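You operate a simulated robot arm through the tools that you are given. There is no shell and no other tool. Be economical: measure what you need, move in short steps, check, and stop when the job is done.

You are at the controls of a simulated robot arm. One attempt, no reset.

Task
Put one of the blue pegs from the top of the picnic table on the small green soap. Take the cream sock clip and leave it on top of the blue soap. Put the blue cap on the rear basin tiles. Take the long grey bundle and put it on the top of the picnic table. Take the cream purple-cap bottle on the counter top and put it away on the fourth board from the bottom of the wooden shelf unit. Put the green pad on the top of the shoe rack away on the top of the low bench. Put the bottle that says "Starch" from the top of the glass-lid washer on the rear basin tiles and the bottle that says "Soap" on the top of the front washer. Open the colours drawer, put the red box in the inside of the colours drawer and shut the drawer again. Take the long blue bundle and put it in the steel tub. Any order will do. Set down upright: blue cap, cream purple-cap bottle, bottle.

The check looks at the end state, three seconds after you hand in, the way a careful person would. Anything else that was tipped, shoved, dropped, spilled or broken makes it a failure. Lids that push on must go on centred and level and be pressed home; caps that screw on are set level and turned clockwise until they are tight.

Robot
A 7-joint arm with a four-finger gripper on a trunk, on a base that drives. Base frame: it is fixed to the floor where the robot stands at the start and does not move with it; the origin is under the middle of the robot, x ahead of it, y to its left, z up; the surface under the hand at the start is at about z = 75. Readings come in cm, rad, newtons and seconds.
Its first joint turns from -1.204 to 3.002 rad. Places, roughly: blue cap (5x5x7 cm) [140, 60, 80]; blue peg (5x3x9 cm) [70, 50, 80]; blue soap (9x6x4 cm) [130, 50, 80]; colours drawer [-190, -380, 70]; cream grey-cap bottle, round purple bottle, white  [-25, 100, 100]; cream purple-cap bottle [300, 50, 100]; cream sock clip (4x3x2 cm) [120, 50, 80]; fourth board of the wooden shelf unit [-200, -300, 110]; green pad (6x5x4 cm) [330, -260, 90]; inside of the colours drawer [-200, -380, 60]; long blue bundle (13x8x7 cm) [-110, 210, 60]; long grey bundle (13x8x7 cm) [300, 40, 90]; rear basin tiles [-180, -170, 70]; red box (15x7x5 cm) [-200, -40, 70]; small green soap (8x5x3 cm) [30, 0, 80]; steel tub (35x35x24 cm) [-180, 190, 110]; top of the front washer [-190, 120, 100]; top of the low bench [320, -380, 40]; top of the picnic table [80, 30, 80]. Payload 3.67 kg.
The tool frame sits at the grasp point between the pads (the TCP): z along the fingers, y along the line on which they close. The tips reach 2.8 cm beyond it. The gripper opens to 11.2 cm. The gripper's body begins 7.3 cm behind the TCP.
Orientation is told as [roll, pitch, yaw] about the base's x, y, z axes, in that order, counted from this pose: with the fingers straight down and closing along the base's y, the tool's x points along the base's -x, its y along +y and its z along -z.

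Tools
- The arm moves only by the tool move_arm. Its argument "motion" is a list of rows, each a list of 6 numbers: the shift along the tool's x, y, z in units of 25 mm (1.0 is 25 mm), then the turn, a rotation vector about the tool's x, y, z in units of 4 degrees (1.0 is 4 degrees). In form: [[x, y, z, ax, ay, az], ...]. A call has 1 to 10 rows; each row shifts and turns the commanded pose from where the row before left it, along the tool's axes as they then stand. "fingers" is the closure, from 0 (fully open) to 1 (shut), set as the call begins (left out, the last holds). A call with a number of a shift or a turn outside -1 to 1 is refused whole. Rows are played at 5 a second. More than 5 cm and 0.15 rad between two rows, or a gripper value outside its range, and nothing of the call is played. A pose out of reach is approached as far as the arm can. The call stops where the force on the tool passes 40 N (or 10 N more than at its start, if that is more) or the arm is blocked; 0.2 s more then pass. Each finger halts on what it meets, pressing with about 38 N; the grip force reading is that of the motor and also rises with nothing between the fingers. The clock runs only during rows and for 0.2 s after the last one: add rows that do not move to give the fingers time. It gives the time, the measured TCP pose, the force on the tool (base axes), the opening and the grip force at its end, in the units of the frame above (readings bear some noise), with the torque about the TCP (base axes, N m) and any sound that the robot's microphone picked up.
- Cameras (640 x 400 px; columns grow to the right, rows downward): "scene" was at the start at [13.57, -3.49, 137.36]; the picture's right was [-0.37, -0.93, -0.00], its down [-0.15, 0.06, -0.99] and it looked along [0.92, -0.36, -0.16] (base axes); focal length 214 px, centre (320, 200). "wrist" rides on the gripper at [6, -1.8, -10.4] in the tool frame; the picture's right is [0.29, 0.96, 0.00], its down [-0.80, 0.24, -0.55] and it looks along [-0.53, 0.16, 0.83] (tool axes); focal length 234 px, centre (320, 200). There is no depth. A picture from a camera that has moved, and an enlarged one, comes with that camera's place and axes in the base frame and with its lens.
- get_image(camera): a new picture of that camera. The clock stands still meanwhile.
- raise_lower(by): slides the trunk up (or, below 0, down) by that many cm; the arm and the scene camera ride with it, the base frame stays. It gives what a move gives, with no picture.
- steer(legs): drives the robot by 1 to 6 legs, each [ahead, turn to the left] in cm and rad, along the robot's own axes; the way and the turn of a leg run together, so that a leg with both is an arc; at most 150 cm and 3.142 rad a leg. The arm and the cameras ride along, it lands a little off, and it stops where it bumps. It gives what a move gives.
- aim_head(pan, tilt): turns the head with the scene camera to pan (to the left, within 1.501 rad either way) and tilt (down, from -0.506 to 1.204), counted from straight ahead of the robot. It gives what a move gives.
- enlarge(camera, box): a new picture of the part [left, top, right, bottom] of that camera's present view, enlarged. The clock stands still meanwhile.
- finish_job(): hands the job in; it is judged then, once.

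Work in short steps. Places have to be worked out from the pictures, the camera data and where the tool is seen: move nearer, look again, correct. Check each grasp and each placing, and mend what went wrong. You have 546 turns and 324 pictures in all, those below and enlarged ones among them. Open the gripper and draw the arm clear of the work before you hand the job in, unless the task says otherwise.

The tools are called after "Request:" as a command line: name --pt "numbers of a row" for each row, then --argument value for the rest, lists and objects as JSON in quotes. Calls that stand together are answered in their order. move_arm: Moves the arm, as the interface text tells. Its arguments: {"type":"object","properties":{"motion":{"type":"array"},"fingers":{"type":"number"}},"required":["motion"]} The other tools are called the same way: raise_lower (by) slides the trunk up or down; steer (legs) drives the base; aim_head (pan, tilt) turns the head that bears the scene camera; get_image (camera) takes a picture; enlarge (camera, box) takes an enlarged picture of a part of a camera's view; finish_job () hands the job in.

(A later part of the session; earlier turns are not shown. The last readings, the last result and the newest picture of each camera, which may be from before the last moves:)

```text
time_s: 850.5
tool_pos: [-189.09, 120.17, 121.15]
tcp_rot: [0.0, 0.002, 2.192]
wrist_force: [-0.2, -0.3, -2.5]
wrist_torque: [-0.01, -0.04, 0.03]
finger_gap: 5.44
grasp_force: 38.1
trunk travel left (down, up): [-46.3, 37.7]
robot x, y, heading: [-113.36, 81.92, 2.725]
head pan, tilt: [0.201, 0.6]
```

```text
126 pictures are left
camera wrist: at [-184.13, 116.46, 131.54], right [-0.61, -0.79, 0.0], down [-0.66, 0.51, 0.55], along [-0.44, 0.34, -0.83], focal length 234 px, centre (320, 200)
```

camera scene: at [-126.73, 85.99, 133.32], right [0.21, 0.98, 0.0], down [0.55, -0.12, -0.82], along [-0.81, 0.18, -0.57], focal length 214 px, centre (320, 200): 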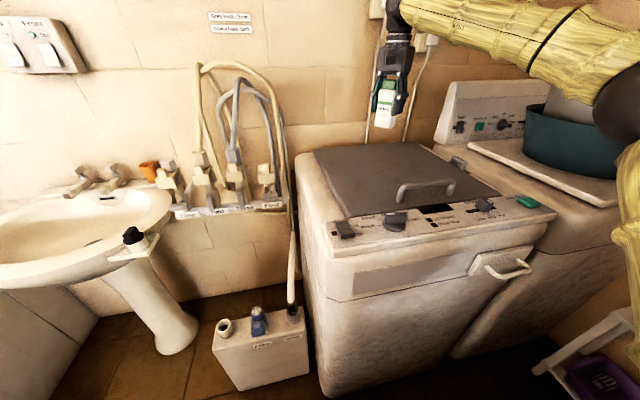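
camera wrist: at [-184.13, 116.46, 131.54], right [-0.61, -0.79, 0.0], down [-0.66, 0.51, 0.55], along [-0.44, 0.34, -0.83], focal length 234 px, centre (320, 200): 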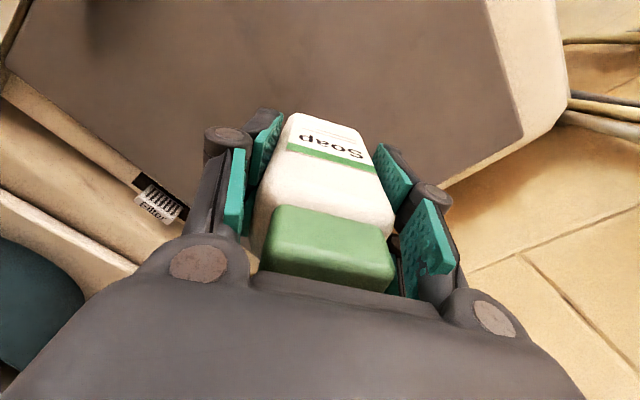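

Well over the lid. Lower 11 cm then fine steps.

Request:
move_arm --pt "0 0 0.9 0 0 0" --pt "0 0 0.9 0 0 0" --pt "0 0 0.9 0 0 0" --pt "0 0 0.9 0 0 0" --pt "0 0 0 0 0 0"

Request:
move_arm --pt "0 0 0.3 0 0 0" --pt "0 0 0.3 0 0 0" --pt "0 0 0.3 0 0 0" --pt "0 0 0 0 0 0"

Request:
enlarge --camera "scene" --box '[320, 60, 460, 200]'

```text
time_s: 851.8
tool_pos: [-188.88, 119.88, 112.41]
tcp_rot: [0.002, 0.0, 2.19]
wrist_force: [-0.1, -1.1, -2.1]
wrist_torque: [0.03, -0.01, -0.01]
finger_gap: 5.46
grasp_force: 38.0
trunk travel left (down, up): [-46.3, 37.7]
robot x, y, heading: [-112.91, 81.9, 2.729]
head pan, tilt: [0.201, 0.6]
```

```text
time_s: 852.8
tool_pos: [-188.96, 119.83, 110.08]
tcp_rot: [-0.001, 0.0, 2.19]
wrist_force: [-0.4, -0.3, -1.5]
wrist_torque: [0.03, 0.01, -0.02]
finger_gap: 5.45
grasp_force: 37.9
trunk travel left (down, up): [-46.3, 37.7]
robot x, y, heading: [-113.5, 82.18, 2.722]
head pan, tilt: [0.201, 0.6]
```

```text
2.86 times, centred on (390, 130) of scene
camera zoom: at [-126.61, 85.94, 133.34], right [0.21, 0.98, 0.0], down [0.55, -0.12, -0.82], along [-0.81, 0.18, -0.57], focal length 613 px, centre (120, 400)
```

zoom: 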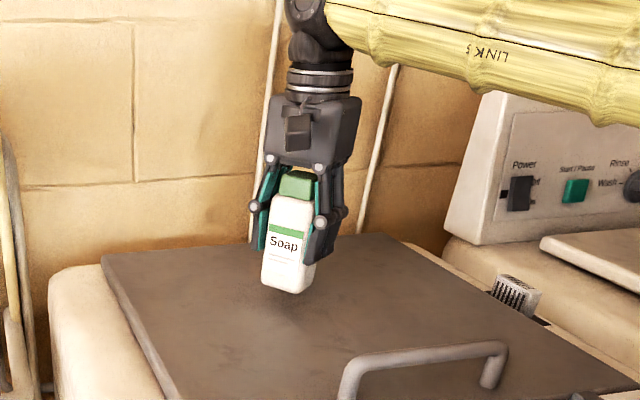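

Request:
move_arm --pt "0 0 0.3 0 0 0" --pt "0 0 0.3 0 0 0" --pt "0 0 0.2 0 0 0" --pt "0 0 0 0 0 0"

Request:
move_arm --pt "0 0 0.2 0 0 0" --pt "0 0 0.2 0 0 0" --pt "0 0 0 0 0 0"

Request:
enlarge --camera "scene" --box '[320, 60, 460, 200]'

```text
time_s: 853.8
tool_pos: [-188.96, 119.85, 108.27]
tcp_rot: [0.004, -0.002, 2.191]
wrist_force: [-5.6, 1.5, 19.7]
wrist_torque: [0.06, -0.12, 0.04]
finger_gap: 5.48
grasp_force: 38.2
trunk travel left (down, up): [-46.3, 37.7]
robot x, y, heading: [-113.64, 82.24, 2.724]
head pan, tilt: [0.201, 0.6]
```

```text
time_s: 854.5
tool_pos: [-188.92, 119.9, 107.44]
tcp_rot: [0.003, -0.001, 2.192]
wrist_force: [-1.0, -1.0, 28.1]
wrist_torque: [0.01, 0.02, -0.04]
finger_gap: 5.51
grasp_force: 38.4
trunk travel left (down, up): [-46.3, 37.7]
robot x, y, heading: [-113.34, 82.02, 2.725]
head pan, tilt: [0.201, 0.6]
```

```text
2.86 times, centred on (390, 130) of scene
camera zoom: at [-126.39, 85.81, 133.37], right [0.21, 0.98, 0.0], down [0.55, -0.12, -0.83], along [-0.81, 0.18, -0.56], focal length 613 px, centre (120, 400)
```

zoom: 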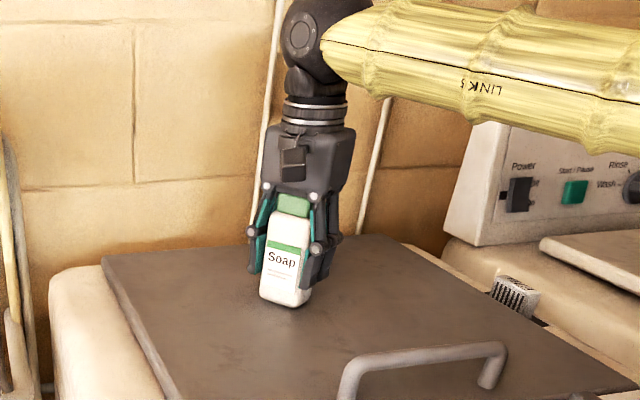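

On the lid (28 N). Ease up 3 mm and release.

Request:
move_arm --pt "0 0 -0.12 0 0 0" --pt "0 0 0 0 0 0"

Request:
move_arm --pt "0 0 0 0 0 0" --pt "0 0 0 0 0 0" --pt "0 0 0 0 0 0" --pt "0 0 -0.5 0 0 0" --pt "0 0 -1 0 0 0" --pt "0 0 -1 0 0 0" --pt "0 0 -1 0 0 0" --pt "0 0 -1 0 0 0" --fingers 0.3

Request:
enlarge --camera "scene" --box '[320, 60, 460, 200]'

```text
time_s: 855.1
tool_pos: [-189.07, 119.93, 107.33]
tcp_rot: [0.001, 0.001, 2.192]
wrist_force: [3.0, -0.7, 8.8]
wrist_torque: [-0.02, 0.17, 0.01]
finger_gap: 5.49
grasp_force: 37.7
trunk travel left (down, up): [-46.3, 37.7]
robot x, y, heading: [-113.01, 81.93, 2.719]
head pan, tilt: [0.201, 0.6]
```

```text
time_s: 857.0
tool_pos: [-189.23, 120.1, 118.68]
tcp_rot: [0.001, 0.0, 2.19]
wrist_force: [-0.2, 0.7, 0.4]
wrist_torque: [0.04, -0.03, 0.0]
finger_gap: 7.83
grasp_force: 0.1
trunk travel left (down, up): [-46.3, 37.7]
robot x, y, heading: [-113.47, 81.87, 2.723]
head pan, tilt: [0.201, 0.6]
```

```text
2.86 times, centred on (390, 130) of scene
camera zoom: at [-126.58, 85.91, 133.34], right [0.21, 0.98, 0.0], down [0.55, -0.12, -0.83], along [-0.81, 0.18, -0.56], focal length 613 px, centre (120, 400)
```

zoom: 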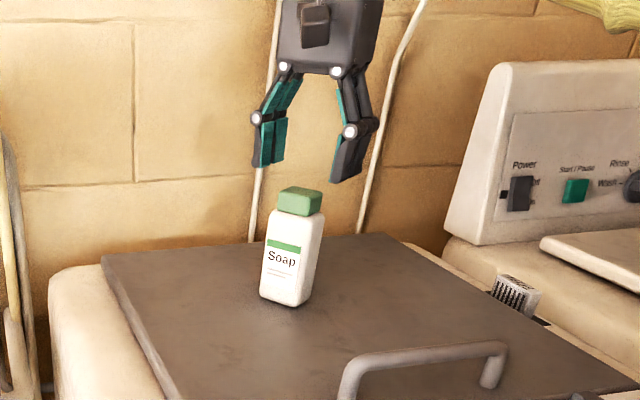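

Soap stands on the front washer. Next the blue bundle: raise and retract, face +y.

Request:
move_arm --pt "0 0 -1 0 0 0" --pt "0 0 -1 0 0 0" --pt "0 0 -1 0 0 0" --pt "0.85 -0.65 -1 0 0 0" --pt "0.85 -0.65 0 0 0 0" --pt "0.85 -0.65 0 0 0 0" --pt "0.85 -0.65 0 0 0 0" --pt "0.85 -0.65 0 0 0 0" --pt "0.85 -0.65 0 0 0 0" --pt "0.85 -0.65 0 0 0 0" --fingers 0

Request:
steer --legs '[[0, -1.1]]'

Request:
aim_head --pan 0.1 --tilt 0.6

Request:
get_image --camera "scene"

```text
time_s: 859.1
tool_pos: [-171.24, 114.64, 128.92]
tcp_rot: [0.001, -0.001, 2.19]
wrist_force: [0.3, 0.5, 0.0]
wrist_torque: [0.01, 0.02, 0.04]
finger_gap: 11.2
grasp_force: 0.0
trunk travel left (down, up): [-46.3, 37.7]
robot x, y, heading: [-113.28, 82.03, 2.722]
head pan, tilt: [0.201, 0.6]
```

```text
time_s: 862.2
tool_pos: [-115.53, 148.62, 128.08]
tcp_rot: [-0.016, 0.001, 1.149]
wrist_force: [0.5, -0.1, 0.0]
wrist_torque: [0.0, -0.01, 0.0]
finger_gap: 11.19
grasp_force: 0.2
trunk travel left (down, up): [-46.3, 37.7]
robot x, y, heading: [-113.3, 82.11, 1.683]
head pan, tilt: [0.201, 0.6]
stopped in leg 1: the robot was blocked; the commanded pose is now the measured one
```

```text
time_s: 862.9
tool_pos: [-115.4, 148.88, 128.23]
tcp_rot: [-0.018, 0.001, 1.145]
wrist_force: [-0.5, -0.1, -0.2]
wrist_torque: [0.06, -0.01, 0.02]
finger_gap: 11.24
grasp_force: 0.0
trunk travel left (down, up): [-46.3, 37.7]
robot x, y, heading: [-113.26, 81.84, 1.682]
head pan, tilt: [0.099, 0.6]
```

```text
122 pictures are left
camera scene: at [-116.95, 96.12, 133.27], right [0.98, 0.21, 0.01], down [0.12, -0.56, -0.82], along [-0.17, 0.81, -0.57], focal length 214 px, centre (320, 200)
```

scene: 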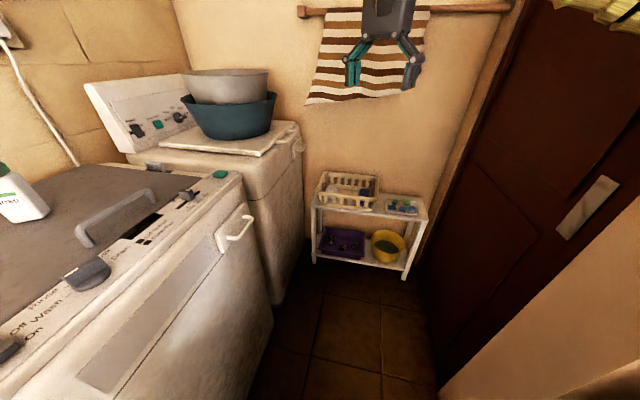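

Request:
enlarge --camera "scene" --box '[290, 150, 450, 290]'

```text
2.86 times, centred on (370, 220) of scene
camera zoom: at [-116.95, 96.12, 133.27], right [0.98, 0.21, 0.01], down [0.12, -0.56, -0.82], along [-0.17, 0.81, -0.57], focal length 613 px, centre (177, 143)
```

zoom: 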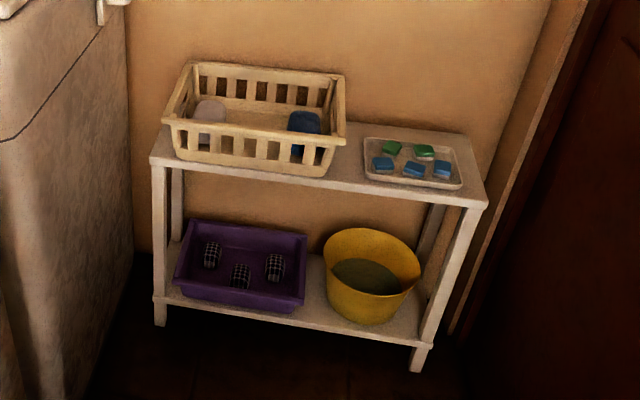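

The blue bundle lies in the white basket on the rack (≈(−113,210,64)), long side along y. The blocked turn was my elbow at the wall to the right; extend the arm forward to straighten it, then check clearance.

Request:
steer --legs '[[0, 0.08]]'

Request:
move_arm --pt "0 0 0 0.2 0 -1" --pt "0 0 0 0 0 -1" --pt "0 0 0 0 0 -1" --pt "0 0 0 0 0 -1" --pt "0 0 0 0 0 -1" --pt "-0.8 0 0 0 0 0" --pt "-0.8 0 0 0 0 0" --pt "-0.8 0 0 0 0 0" --pt "-0.8 0 0 0 0 0" --pt "-0.8 0 0 0 0 0"

Request:
aim_head --pan -0.7 --tilt 0.1

Request:
get_image --camera "scene"

```text
time_s: 863.8
tool_pos: [-119.6, 148.42, 128.28]
tcp_rot: [-0.009, 0.001, 1.225]
wrist_force: [-0.2, 0.6, -1.0]
wrist_torque: [-0.04, -0.08, -0.01]
finger_gap: 11.2
grasp_force: 0.0
trunk travel left (down, up): [-46.3, 37.7]
robot x, y, heading: [-113.43, 82.09, 1.758]
head pan, tilt: [0.099, 0.6]
```

```text
time_s: 866.0
tool_pos: [-119.33, 158.3, 128.18]
tcp_rot: [-0.018, 0.009, 1.571]
wrist_force: [-0.1, 0.2, -0.2]
wrist_torque: [-0.04, -0.02, 0.01]
finger_gap: 11.21
grasp_force: 0.1
trunk travel left (down, up): [-46.3, 37.7]
robot x, y, heading: [-113.48, 82.14, 1.757]
head pan, tilt: [0.099, 0.6]
```

```text
time_s: 867.1
tool_pos: [-119.25, 158.33, 128.21]
tcp_rot: [-0.02, 0.009, 1.572]
wrist_force: [-0.3, 0.8, 0.4]
wrist_torque: [-0.01, 0.01, 0.0]
finger_gap: 11.18
grasp_force: 0.0
trunk travel left (down, up): [-46.3, 37.7]
robot x, y, heading: [-113.15, 82.25, 1.754]
head pan, tilt: [-0.7, 0.099]
```

```text
120 pictures are left
camera scene: at [-109.82, 95.01, 137.94], right [0.87, -0.49, 0.0], down [-0.05, -0.09, -0.99], along [0.49, 0.87, -0.1], focal length 214 px, centre (320, 200)
```

scene: 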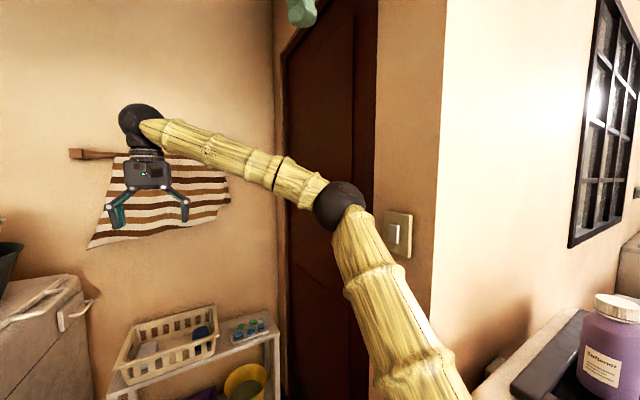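

The elbow hangs near the door wall. Extend the arm further so the elbow moves inward, then look again.

Request:
move_arm --pt "-0.8 0 0 0 0 0" --pt "-0.8 0 0 0 0 0" --pt "-0.8 0 0 0 0 0" --pt "-0.8 0 0 -0.3 0 0" --pt "-0.8 0 0 0 0 0" --pt "-0.8 0 0 0 0 0" --pt "0 0 0 0 0 0"

Request:
get_image --camera "scene"

```text
time_s: 868.7
tool_pos: [-119.51, 170.2, 128.18]
tcp_rot: [0.002, 0.009, 1.576]
wrist_force: [0.8, 0.6, 0.1]
wrist_torque: [0.03, 0.01, -0.04]
finger_gap: 11.21
grasp_force: 0.1
trunk travel left (down, up): [-46.3, 37.7]
robot x, y, heading: [-113.61, 81.87, 1.756]
head pan, tilt: [-0.7, 0.099]
```

```text
119 pictures are left
camera scene: at [-109.81, 94.97, 137.96], right [0.87, -0.49, 0.0], down [-0.05, -0.09, -0.99], along [0.49, 0.87, -0.1], focal length 214 px, centre (320, 200)
```

scene: 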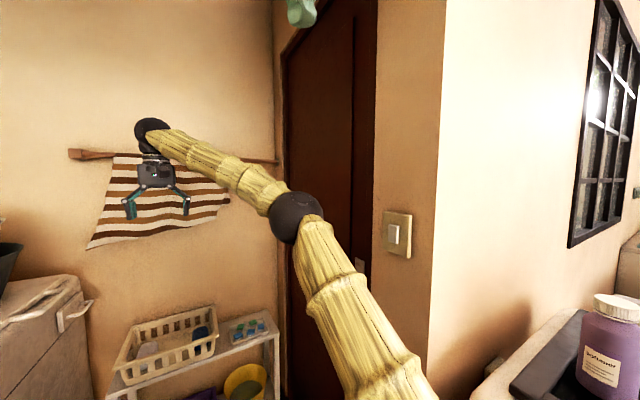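

Better. Turn right 0.08 and go forward 15 cm.

Request:
steer --legs '[[0, -0.08], [15, 0]]'

Request:
get_image --camera "scene"

```text
time_s: 870.5
tool_pos: [-114.15, 185.15, 128.04]
tcp_rot: [0.001, 0.011, 1.494]
wrist_force: [0.4, 0.6, 0.0]
wrist_torque: [-0.06, 0.03, 0.0]
finger_gap: 11.19
grasp_force: 0.0
trunk travel left (down, up): [-46.3, 37.7]
robot x, y, heading: [-114.92, 96.61, 1.677]
head pan, tilt: [-0.7, 0.099]
```

```text
118 pictures are left
camera scene: at [-110.33, 109.46, 137.93], right [0.83, -0.56, 0.0], down [-0.06, -0.08, -0.99], along [0.56, 0.82, -0.1], focal length 214 px, centre (320, 200)
```

scene: 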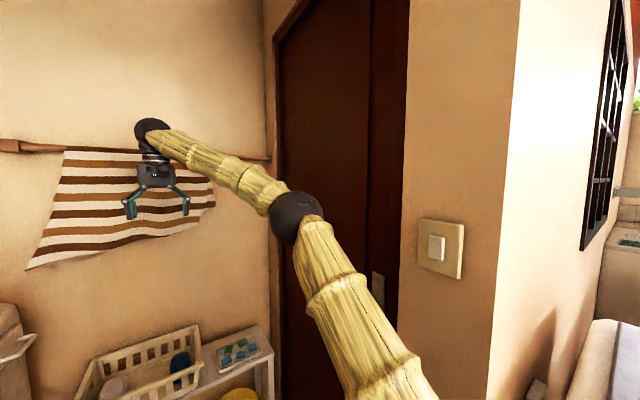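

Request:
steer --legs '[[0, -0.08], [15, 0]]'

Request:
aim_head --pan 0.1 --tilt 0.7

Request:
get_image --camera "scene"

Request:
get_image --camera "wrist"

```text
time_s: 872.4
tool_pos: [-107.85, 200.27, 127.99]
tcp_rot: [-0.001, 0.01, 1.416]
wrist_force: [-0.7, 0.8, -0.5]
wrist_torque: [-0.03, 0.02, -0.03]
finger_gap: 11.19
grasp_force: 0.0
trunk travel left (down, up): [-46.3, 37.7]
robot x, y, heading: [-115.75, 112.28, 1.6]
head pan, tilt: [-0.7, 0.099]
```

```text
time_s: 873.5
tool_pos: [-107.89, 200.2, 128.06]
tcp_rot: [-0.002, 0.012, 1.417]
wrist_force: [-0.1, -0.3, -0.1]
wrist_torque: [0.02, 0.0, 0.0]
finger_gap: 11.22
grasp_force: 0.0
trunk travel left (down, up): [-46.3, 37.7]
robot x, y, heading: [-115.6, 111.94, 1.601]
head pan, tilt: [0.099, 0.7]
```

```text
117 pictures are left
camera scene: at [-116.62, 125.6, 132.48], right [0.99, 0.13, 0.0], down [0.08, -0.64, -0.77], along [-0.1, 0.76, -0.64], focal length 214 px, centre (320, 200)
```

scene: 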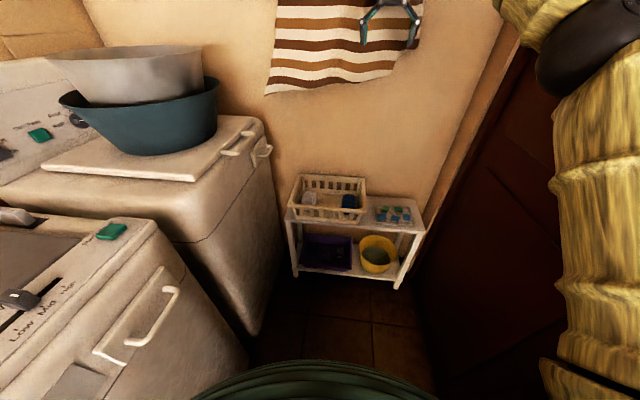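

```text
116 pictures are left
camera wrist: at [-106.82, 194.13, 138.57], right [-0.99, -0.14, 0.0], down [-0.11, 0.83, 0.55], along [-0.08, 0.54, -0.84], focal length 234 px, centre (320, 200)
```

wrist: 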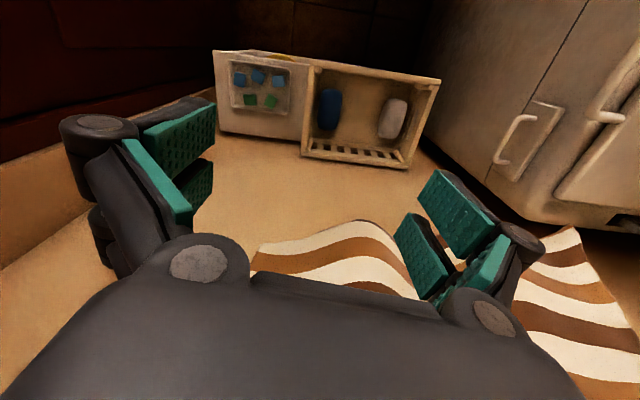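

Hand camera shows the blue bundle near the basket's +x wall (centre ≈(−112,209)). Move forward 6 cm more for reach, then lower the hand for a closer view.

Request:
steer --legs '[[6, 0]]'

Request:
move_arm --pt "1 0.5 0 0 0 -0.7" --pt "1 0.5 0 0 0 -0.7" --pt "1 0.2 0 0 0 -0.8" --pt "0 0 1 0 0 0" --pt "0 0 1 0 0 0" --pt "0 0 1 0 0 0" --pt "0 0 1 0 0 0" --pt "0 0 1 0 0 0" --pt "0 0 1 0 0 0" --pt "0 0 1 0 0 0"

Request:
get_image --camera "wrist"

Request:
get_image --camera "scene"

```text
time_s: 874.5
tool_pos: [-108.04, 206.48, 127.81]
tcp_rot: [0.0, 0.013, 1.417]
wrist_force: [-0.2, -0.1, -0.1]
wrist_torque: [-0.09, 0.0, 0.02]
finger_gap: 11.2
grasp_force: 0.2
trunk travel left (down, up): [-46.3, 37.7]
robot x, y, heading: [-115.86, 118.12, 1.601]
head pan, tilt: [0.099, 0.7]
```

```text
time_s: 876.7
tool_pos: [-111.8, 199.23, 110.45]
tcp_rot: [0.002, 0.013, 1.57]
wrist_force: [0.1, 0.2, 0.1]
wrist_torque: [0.01, -0.01, -0.01]
finger_gap: 11.18
grasp_force: 0.1
trunk travel left (down, up): [-46.3, 37.7]
robot x, y, heading: [-115.32, 118.36, 1.603]
head pan, tilt: [0.099, 0.7]
```

```text
115 pictures are left
camera wrist: at [-109.77, 193.24, 120.94], right [-0.96, -0.29, 0.01], down [-0.24, 0.8, 0.55], along [-0.16, 0.52, -0.84], focal length 234 px, centre (320, 200)
```

wrist: 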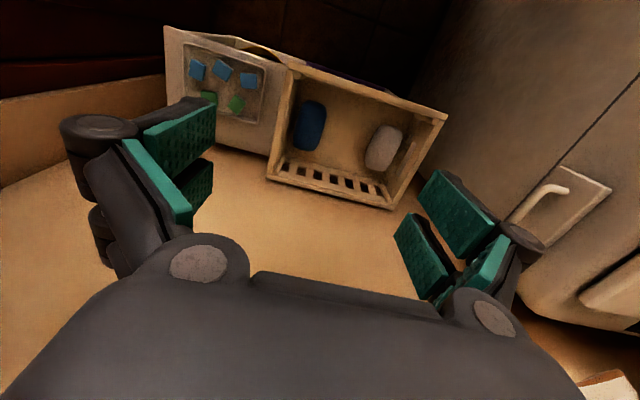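

```text
114 pictures are left
camera scene: at [-116.77, 131.67, 132.47], right [0.99, 0.13, 0.0], down [0.08, -0.64, -0.76], along [-0.1, 0.76, -0.64], focal length 214 px, centre (320, 200)
```

scene: 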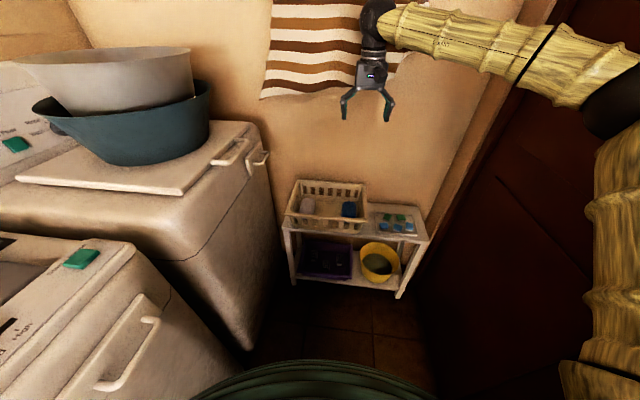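

Bundle centre ≈(−112.2,210.3), top z≈61. Move over it with jaws at 8.4 cm, and lower the trunk 34 cm.

Request:
move_arm --pt "-0.9 0 0 0 0.1 0" --pt "-0.9 0 0 0 0.1 0" --pt "-0.9 0 0 0 0 0" --pt "-0.9 0.1 0 0 0 0" --pt "-0.8 0 0 0 0 0" --pt "0 0 0 0 0 0" --fingers 0.25

Request:
raise_lower --by -30

Request:
get_image --camera "wrist"

Request:
get_image --camera "scene"

```text
time_s: 877.6
tool_pos: [-111.89, 206.29, 110.49]
tcp_rot: [-0.003, 0.033, 1.574]
wrist_force: [2.1, -11.4, 3.4]
wrist_torque: [1.13, 0.14, 0.09]
finger_gap: 8.42
grasp_force: 0.1
trunk travel left (down, up): [-46.3, 37.7]
robot x, y, heading: [-115.69, 117.96, 1.6]
head pan, tilt: [0.099, 0.7]
stopped in row 4: the force on the tool passed its limit at 89 N (the readings are from after the stop); the commanded pose is now the measured one
```

```text
time_s: 880.6
tool_pos: [-111.93, 206.33, 80.49]
tcp_rot: [-0.001, 0.032, 1.575]
wrist_force: [0.2, -0.9, 0.5]
wrist_torque: [0.0, 0.02, 0.02]
finger_gap: 8.43
grasp_force: 0.0
trunk travel left (down, up): [-16.3, 67.7]
robot x, y, heading: [-115.5, 118.58, 1.602]
head pan, tilt: [0.099, 0.7]
```

```text
113 pictures are left
camera wrist: at [-110.01, 200.8, 91.02], right [-0.96, -0.29, 0.01], down [-0.24, 0.81, 0.53], along [-0.16, 0.5, -0.85], focal length 234 px, centre (320, 200)
```

wrist: 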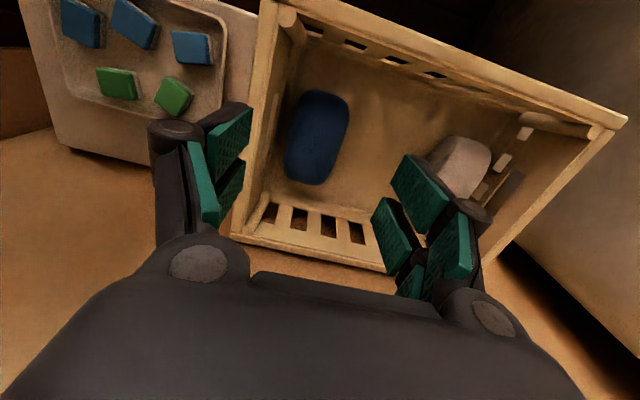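

```text
112 pictures are left
camera scene: at [-116.81, 131.61, 102.48], right [0.99, 0.13, 0.0], down [0.08, -0.64, -0.76], along [-0.1, 0.76, -0.64], focal length 214 px, centre (320, 200)
```

scene: 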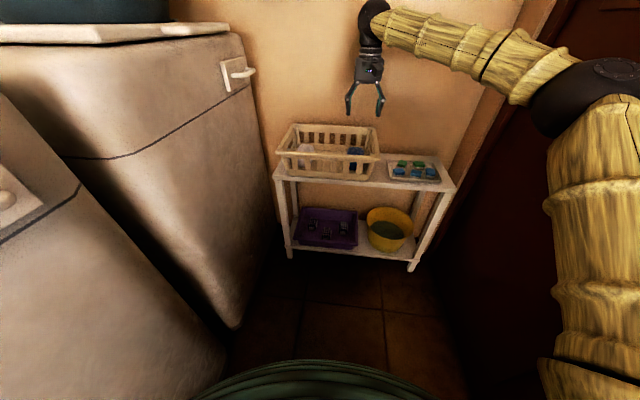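

The wrist met the towel rail at the earlier height; now lower it's free. The finger gap to the basket rim is tight: aim TCP x=−112.8, jaws 8.0 cm, y=209.5. Move and lower to z≈72.

Request:
move_arm --pt "-0.45 0.18 0 0 -0.46 0" --pt "-0.45 0.18 0 0 0 0" --pt "-0.4 0 0 0 0 0" --pt "0 0 0.8 0 0 0" --pt "0 0 0.8 0 0 0" --pt "0 0 0.8 0 0 0" --pt "0 0 0.8 0 0 0" --pt "0 0 0 0 0 0" --fingers 0.285

Request:
get_image --camera "wrist"

Request:
enlarge --camera "scene" --box '[260, 30, 460, 200]'

```text
time_s: 882.4
tool_pos: [-112.69, 209.73, 72.41]
tcp_rot: [-0.001, 0.002, 1.575]
wrist_force: [-0.6, 0.1, -0.2]
wrist_torque: [-0.03, -0.01, 0.0]
finger_gap: 8.02
grasp_force: 0.1
trunk travel left (down, up): [-16.3, 67.7]
robot x, y, heading: [-115.79, 118.46, 1.597]
head pan, tilt: [0.099, 0.7]
```

```text
111 pictures are left
camera wrist: at [-110.81, 203.82, 82.82], right [-0.96, -0.29, 0.0], down [-0.24, 0.8, 0.55], along [-0.16, 0.53, -0.83], focal length 234 px, centre (320, 200)
```

wrist: 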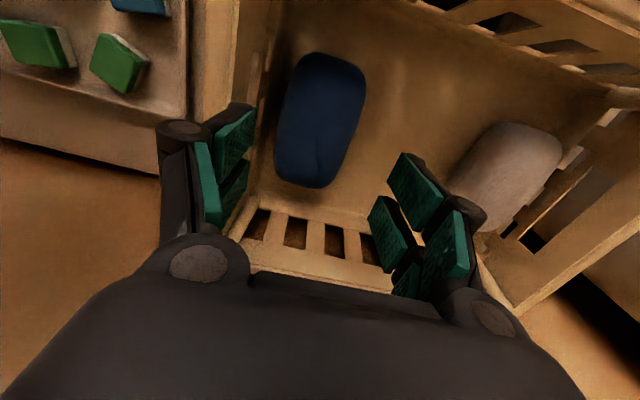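

```text
2.35 times, centred on (360, 115) of scene
camera zoom: at [-116.8, 131.63, 102.47], right [0.99, 0.13, 0.0], down [0.08, -0.64, -0.76], along [-0.1, 0.76, -0.64], focal length 505 px, centre (226, 400)
```

zoom: 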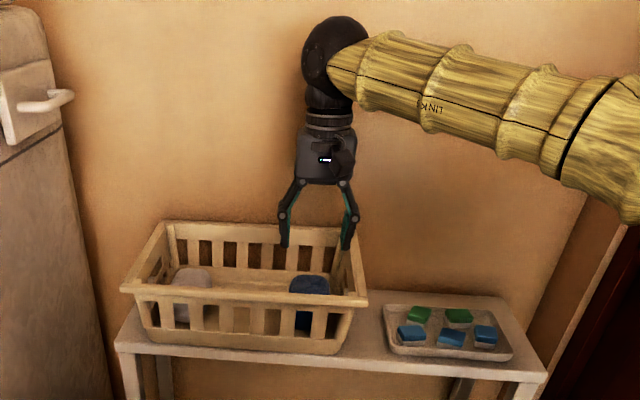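

Straddling looks right. Lower slowly, watching forces.

Request:
move_arm --pt "0 0.04 0.4 0 0 0" --pt "0 0 0.4 0 0 0" --pt "0 0 0 0 0 0"

Request:
enlarge --camera "wrist" --box '[180, 20, 440, 240]'

Request:
enlarge --camera "scene" --box '[300, 80, 420, 200]'

```text
time_s: 883.2
tool_pos: [-113.01, 209.59, 70.36]
tcp_rot: [-0.004, 0.003, 1.573]
wrist_force: [-0.2, 0.9, 0.8]
wrist_torque: [0.0, 0.01, 0.0]
finger_gap: 8.02
grasp_force: 0.1
trunk travel left (down, up): [-16.3, 67.7]
robot x, y, heading: [-115.78, 118.13, 1.603]
head pan, tilt: [0.099, 0.7]
```

```text
1.82 times, centred on (310, 130) of wrist
camera zoom: at [-111.0, 203.69, 80.73], right [-0.96, -0.29, 0.0], down [-0.24, 0.8, 0.55], along [-0.16, 0.53, -0.83], focal length 426 px, centre (338, 327)
```

zoom: 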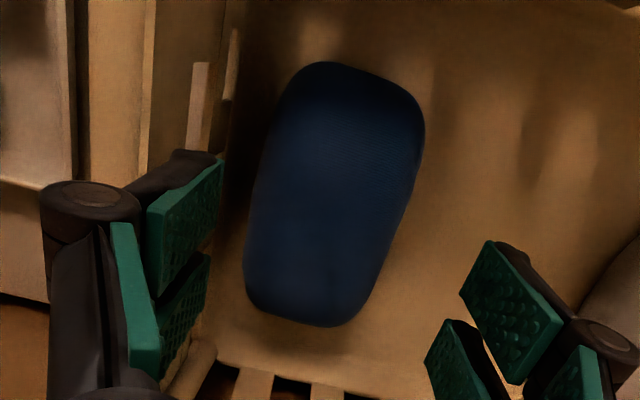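

```text
3.33 times, centred on (360, 140) of scene
camera zoom: at [-116.8, 131.62, 102.47], right [0.99, 0.13, 0.0], down [0.08, -0.64, -0.76], along [-0.1, 0.76, -0.64], focal length 715 px, centre (187, 400)
```

zoom: 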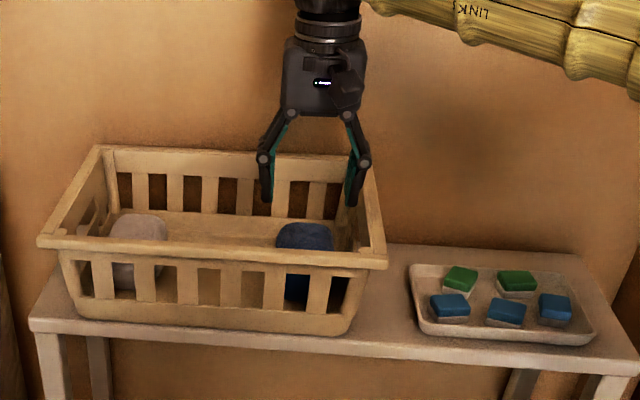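

The gripper's knuckles would hit the basket rim if straight down. Lean the tool 20° toward −x so the +x finger slips in beside the wall. Tilt first, and check.

Request:
move_arm --pt "0 0.1 -0.6 0 0 0" --pt "0 0 0 1 0 0" --pt "0 0 0 1 0 0" --pt "0 0 0 1 0 0" --pt "0 0 0 1 0 0" --pt "0 0 0 1 0 0" --pt "0 0 0 0 0 0"

Request:
enlarge --camera "scene" --box '[300, 80, 420, 200]'

Request:
get_image --camera "wrist"

```text
time_s: 884.8
tool_pos: [-113.23, 209.64, 71.92]
tcp_rot: [-0.353, -0.001, 1.573]
wrist_force: [-0.2, 0.2, 0.3]
wrist_torque: [0.01, -0.02, 0.0]
finger_gap: 8.01
grasp_force: 0.0
trunk travel left (down, up): [-16.3, 67.7]
robot x, y, heading: [-115.65, 118.26, 1.604]
head pan, tilt: [0.099, 0.7]
```

```text
3.33 times, centred on (360, 140) of scene
camera zoom: at [-116.82, 131.61, 102.47], right [0.99, 0.13, 0.0], down [0.08, -0.64, -0.76], along [-0.1, 0.76, -0.64], focal length 715 px, centre (187, 400)
```

zoom: 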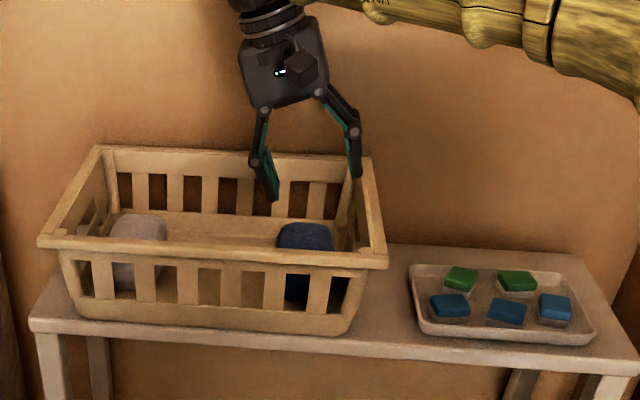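

```text
106 pictures are left
camera wrist: at [-114.92, 203.7, 82.31], right [-0.9, -0.29, -0.33], down [-0.42, 0.8, 0.44], along [0.14, 0.53, -0.84], focal length 234 px, centre (320, 200)
```

wrist: 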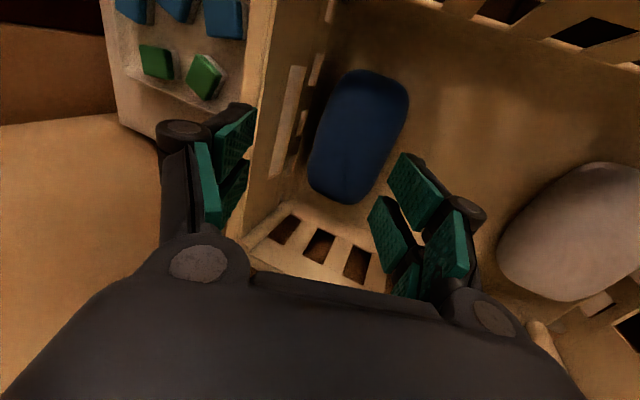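

Shift 0.5 cm to −x and descend vertically 5 cm.

Request:
move_arm --pt "0 0.19 -0.07 0 0 0" --pt "0 0.17 0.47 0 0 0" --pt "0 0.17 0.47 0 0 0" --pt "0 0.17 0.47 0 0 0" --pt "0 0.17 0.47 0 0 0" --pt "0 0 0 0 0 0"

Request:
enlarge --camera "scene" --box '[300, 80, 420, 200]'

Request:
get_image --camera "wrist"

```text
time_s: 886.2
tool_pos: [-113.72, 209.53, 66.96]
tcp_rot: [-0.35, 0.002, 1.576]
wrist_force: [-0.3, 0.5, -0.1]
wrist_torque: [0.0, 0.0, -0.01]
finger_gap: 8.02
grasp_force: 0.0
trunk travel left (down, up): [-16.3, 67.7]
robot x, y, heading: [-115.96, 118.11, 1.602]
head pan, tilt: [0.099, 0.7]
```

```text
3.33 times, centred on (360, 140) of scene
camera zoom: at [-116.81, 131.62, 102.47], right [0.99, 0.13, 0.0], down [0.08, -0.64, -0.76], along [-0.1, 0.76, -0.64], focal length 715 px, centre (187, 400)
```

zoom: 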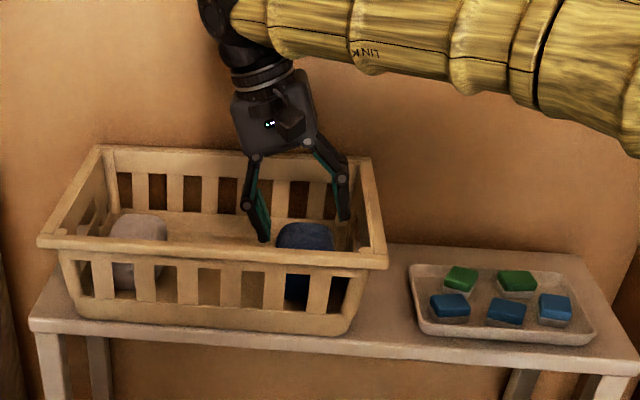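

```text
104 pictures are left
camera wrist: at [-115.5, 203.61, 77.34], right [-0.9, -0.29, -0.33], down [-0.42, 0.8, 0.44], along [0.13, 0.53, -0.84], focal length 234 px, centre (320, 200)
```

wrist: 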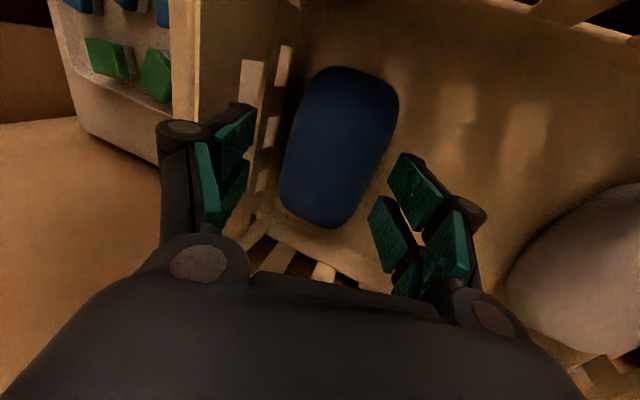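

Inside the rim now. Continue down 4 cm.

Request:
move_arm --pt "0 0.17 0.47 0 0 0" --pt "0 0.17 0.47 0 0 0" --pt "0 0.17 0.47 0 0 0" --pt "0 0 0 0 0 0"

Request:
get_image --camera "wrist"

Request:
enlarge --camera "scene" --box '[300, 80, 420, 200]'

```text
time_s: 887.2
tool_pos: [-113.63, 209.53, 63.07]
tcp_rot: [-0.353, -0.001, 1.575]
wrist_force: [0.0, -0.1, 0.2]
wrist_torque: [-0.01, -0.05, -0.03]
finger_gap: 8.0
grasp_force: 0.0
trunk travel left (down, up): [-16.3, 67.7]
robot x, y, heading: [-115.23, 118.28, 1.606]
head pan, tilt: [0.099, 0.7]
```

```text
103 pictures are left
camera wrist: at [-115.36, 203.59, 73.46], right [-0.9, -0.29, -0.33], down [-0.42, 0.8, 0.44], along [0.13, 0.53, -0.84], focal length 234 px, centre (320, 200)
```

wrist: 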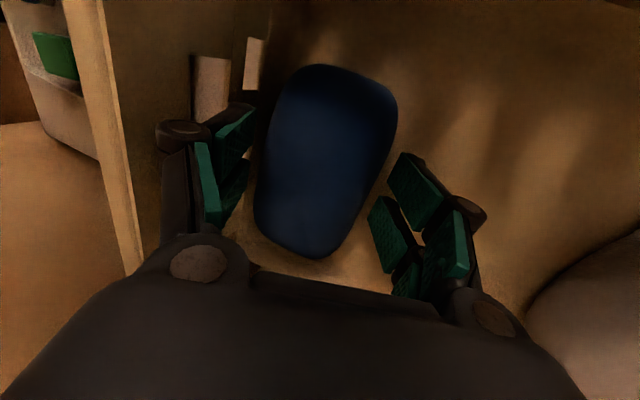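

```text
3.33 times, centred on (360, 140) of scene
camera zoom: at [-116.81, 131.62, 102.47], right [0.99, 0.13, 0.0], down [0.08, -0.64, -0.76], along [-0.1, 0.76, -0.64], focal length 715 px, centre (187, 400)
```

zoom: 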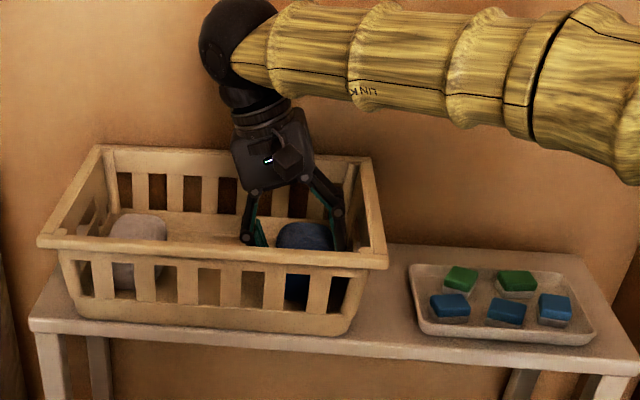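

Both fingers flank the bundle. Down 3.2 cm more in small steps.

Request:
move_arm --pt "0 0.13 0.35 0 0 0" --pt "0 0.13 0.35 0 0 0" --pt "0 0.13 0.35 0 0 0" --pt "0 0 0 0 0 0"

Request:
get_image --camera "wrist"

```text
time_s: 888.2
tool_pos: [-113.79, 209.49, 60.36]
tcp_rot: [-0.353, 0.0, 1.574]
wrist_force: [0.8, 1.2, 5.7]
wrist_torque: [0.1, 0.19, -0.1]
finger_gap: 8.23
grasp_force: 1.6
trunk travel left (down, up): [-16.3, 67.7]
robot x, y, heading: [-115.35, 118.34, 1.598]
head pan, tilt: [0.099, 0.7]
```

```text
101 pictures are left
camera wrist: at [-115.41, 203.48, 70.76], right [-0.9, -0.29, -0.33], down [-0.42, 0.8, 0.44], along [0.13, 0.53, -0.84], focal length 234 px, centre (320, 200)
```

wrist: 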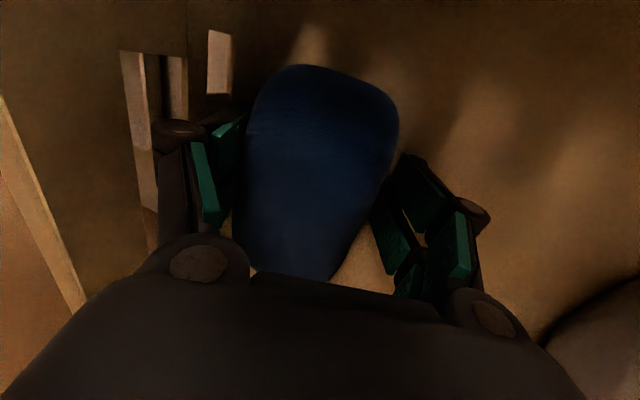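

Light contact; close now.

Request:
move_arm --pt "0 0 0 0 0 0" --pt "0 0 0 0 0 0" --pt "0 0 0 0 0 0" --fingers 1

Request:
move_arm --pt "0 -0.1 -0.27 0 0 0" --pt "0 -0.17 -0.47 0 0 0" --pt "0 -0.17 -0.47 0 0 0" --pt "0 0 0 0 0 0"

Request:
get_image --camera "wrist"

```text
time_s: 889.0
tool_pos: [-113.69, 209.49, 60.42]
tcp_rot: [-0.351, 0.002, 1.574]
wrist_force: [-4.2, 1.3, 11.4]
wrist_torque: [0.17, 0.42, 0.04]
finger_gap: 7.26
grasp_force: 38.4
trunk travel left (down, up): [-16.3, 67.7]
robot x, y, heading: [-115.31, 118.46, 1.601]
head pan, tilt: [0.099, 0.7]
```

```text
time_s: 890.0
tool_pos: [-113.62, 209.46, 63.53]
tcp_rot: [-0.35, 0.0, 1.575]
wrist_force: [0.1, -0.2, -1.5]
wrist_torque: [-0.03, 0.01, 0.02]
finger_gap: 7.24
grasp_force: 37.8
trunk travel left (down, up): [-16.3, 67.7]
robot x, y, heading: [-115.58, 118.48, 1.599]
head pan, tilt: [0.099, 0.7]
```

```text
100 pictures are left
camera wrist: at [-115.36, 203.58, 73.97], right [-0.9, -0.29, -0.33], down [-0.42, 0.8, 0.44], along [0.13, 0.53, -0.84], focal length 234 px, centre (320, 200)
```

wrist: 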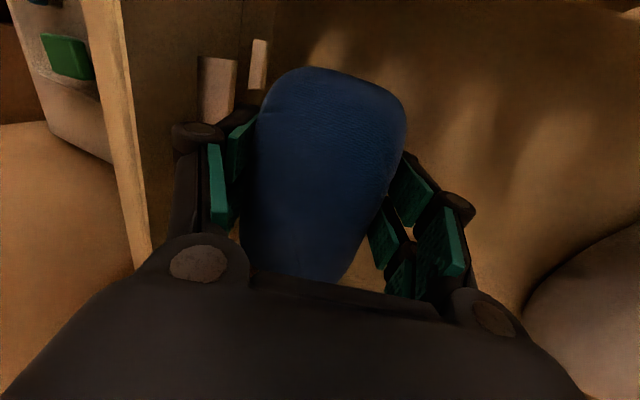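

Bundle gripped. Lift 15 cm out of the basket.

Request:
move_arm --pt "0 -0.17 -0.47 0 0 0" --pt "0 -0.34 -0.94 0 0 0" --pt "0 -0.34 -0.94 0 0 0" --pt "0 -0.34 -0.94 0 0 0" --pt "0 -0.34 -0.94 0 0 0" --pt "0 -0.34 -0.94 0 0 0" --pt "0 -0.34 -0.94 0 0 0" --pt "0 0 0 0 0 0"

Request:
get_image --camera "scene"

```text
time_s: 891.8
tool_pos: [-113.62, 209.51, 79.82]
tcp_rot: [-0.352, 0.002, 1.573]
wrist_force: [0.9, -0.5, -1.3]
wrist_torque: [-0.03, -0.01, 0.02]
finger_gap: 7.23
grasp_force: 38.0
trunk travel left (down, up): [-16.3, 67.7]
robot x, y, heading: [-115.96, 118.63, 1.598]
head pan, tilt: [0.099, 0.7]
```

```text
99 pictures are left
camera scene: at [-116.82, 131.61, 102.47], right [0.99, 0.13, 0.0], down [0.08, -0.64, -0.76], along [-0.1, 0.76, -0.64], focal length 214 px, centre (320, 200)
```

scene: 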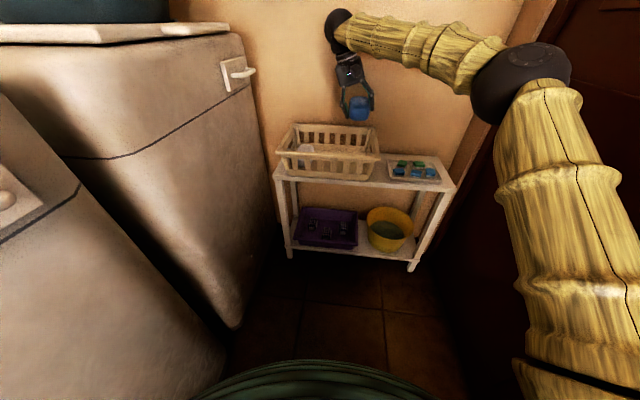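

Bundle is out. The towel rail is above, so: turn the base left 0.2, pull the hand back 18 cm, then raise.

Request:
steer --legs '[[0, 0.2]]'

Request:
move_arm --pt "0.8 0 0 0 0 0" --pt "0.8 0 0 0 0 0" --pt "0.8 0 0 0 0 0" --pt "0.8 0 0 0 0 0" --pt "0.8 0 0 0 0 0" --pt "0.8 0 0 0 0 0" --pt "0.8 0 0 0 0 0" --pt "0.8 0 0 0 0 0" --pt "0.8 0 0 0 0 0" --pt "0 0 0 0 0 0"

```text
time_s: 893.0
tool_pos: [-131.88, 208.12, 79.86]
tcp_rot: [-0.35, 0.003, 1.774]
wrist_force: [0.1, -0.3, -0.4]
wrist_torque: [-0.02, 0.0, 0.0]
finger_gap: 7.25
grasp_force: 37.5
trunk travel left (down, up): [-16.3, 67.7]
robot x, y, heading: [-115.27, 118.43, 1.794]
head pan, tilt: [0.099, 0.7]
```

```text
time_s: 895.2
tool_pos: [-128.08, 190.56, 80.08]
tcp_rot: [-0.351, 0.001, 1.774]
wrist_force: [-0.4, 0.3, -1.0]
wrist_torque: [-0.03, -0.02, -0.03]
finger_gap: 7.24
grasp_force: 38.2
trunk travel left (down, up): [-16.3, 67.7]
robot x, y, heading: [-115.97, 118.09, 1.8]
head pan, tilt: [0.099, 0.7]
```

Clear. Raise the trunk 60 cm.

Request:
raise_lower --by 60

Request:
aim_head --pan 0.6 --tilt 0.6

Request:
get_image --camera "scene"

```text
refused: 60 is not a number from -40 to 40
```

```text
time_s: 896.1
tool_pos: [-128.13, 190.5, 80.07]
tcp_rot: [-0.352, 0.003, 1.775]
wrist_force: [0.5, 0.7, -2.1]
wrist_torque: [-0.01, -0.02, 0.0]
finger_gap: 7.28
grasp_force: 38.0
trunk travel left (down, up): [-16.3, 67.7]
robot x, y, heading: [-115.48, 118.17, 1.801]
head pan, tilt: [0.6, 0.6]
```

```text
98 pictures are left
camera scene: at [-123.22, 129.06, 103.33], right [0.68, 0.74, 0.0], down [0.42, -0.38, -0.82], along [-0.61, 0.56, -0.57], focal length 214 px, centre (320, 200)
```

scene: 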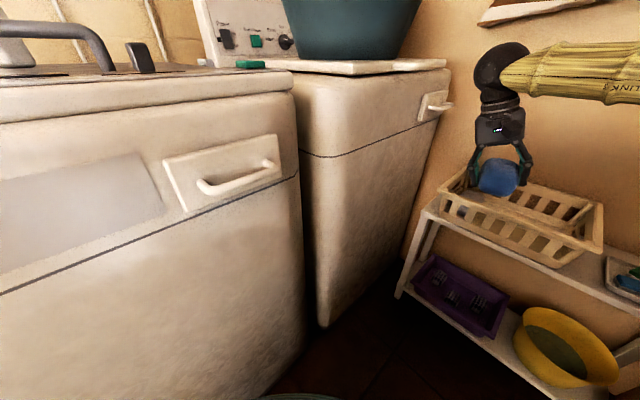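

Raise in two parts (limit 40).

Request:
raise_lower --by 40

Request:
raise_lower --by 22

Request:
get_image --camera "scene"

```text
time_s: 899.9
tool_pos: [-127.99, 190.48, 120.08]
tcp_rot: [-0.352, 0.001, 1.776]
wrist_force: [0.3, 1.0, -1.5]
wrist_torque: [-0.03, -0.01, 0.02]
finger_gap: 7.21
grasp_force: 37.9
trunk travel left (down, up): [-56.3, 27.7]
robot x, y, heading: [-115.78, 118.25, 1.796]
head pan, tilt: [0.6, 0.6]
```

```text
time_s: 902.3
tool_pos: [-128.04, 190.53, 142.08]
tcp_rot: [-0.351, 0.0, 1.772]
wrist_force: [-0.3, 0.6, -1.5]
wrist_torque: [-0.03, -0.01, 0.01]
finger_gap: 7.23
grasp_force: 38.2
trunk travel left (down, up): [-78.3, 5.7]
robot x, y, heading: [-115.4, 118.14, 1.792]
head pan, tilt: [0.6, 0.6]
```

```text
97 pictures are left
camera scene: at [-123.21, 129.09, 165.33], right [0.68, 0.74, 0.0], down [0.42, -0.38, -0.82], along [-0.61, 0.56, -0.57], focal length 214 px, centre (320, 200)
```

scene: 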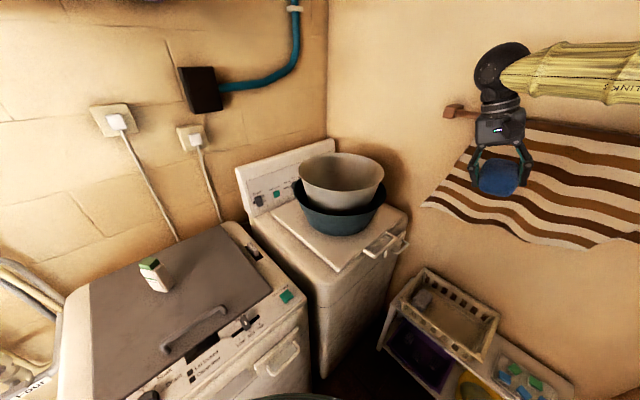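

Steel tub rim centre ≈(−175,189), z≈122. Turn the base left 0.52 then extend over it.

Request:
steer --legs '[[0, 0.52]]'

Request:
get_image --camera "scene"

```text
time_s: 904.1
tool_pos: [-162.1, 174.98, 142.11]
tcp_rot: [-0.35, 0.002, 2.29]
wrist_force: [-0.1, 0.2, -1.7]
wrist_torque: [0.03, -0.04, 0.0]
finger_gap: 7.21
grasp_force: 38.5
trunk travel left (down, up): [-78.3, 5.7]
robot x, y, heading: [-115.33, 118.4, 2.318]
head pan, tilt: [0.6, 0.6]
```

```text
96 pictures are left
camera scene: at [-127.63, 123.9, 165.33], right [0.23, 0.97, 0.0], down [0.55, -0.13, -0.82], along [-0.8, 0.19, -0.57], focal length 214 px, centre (320, 200)
```

scene: 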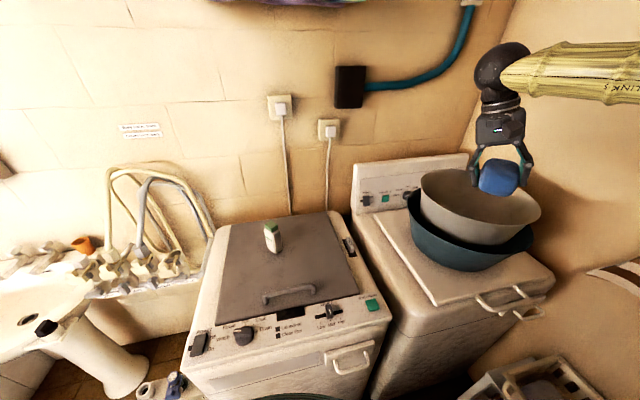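

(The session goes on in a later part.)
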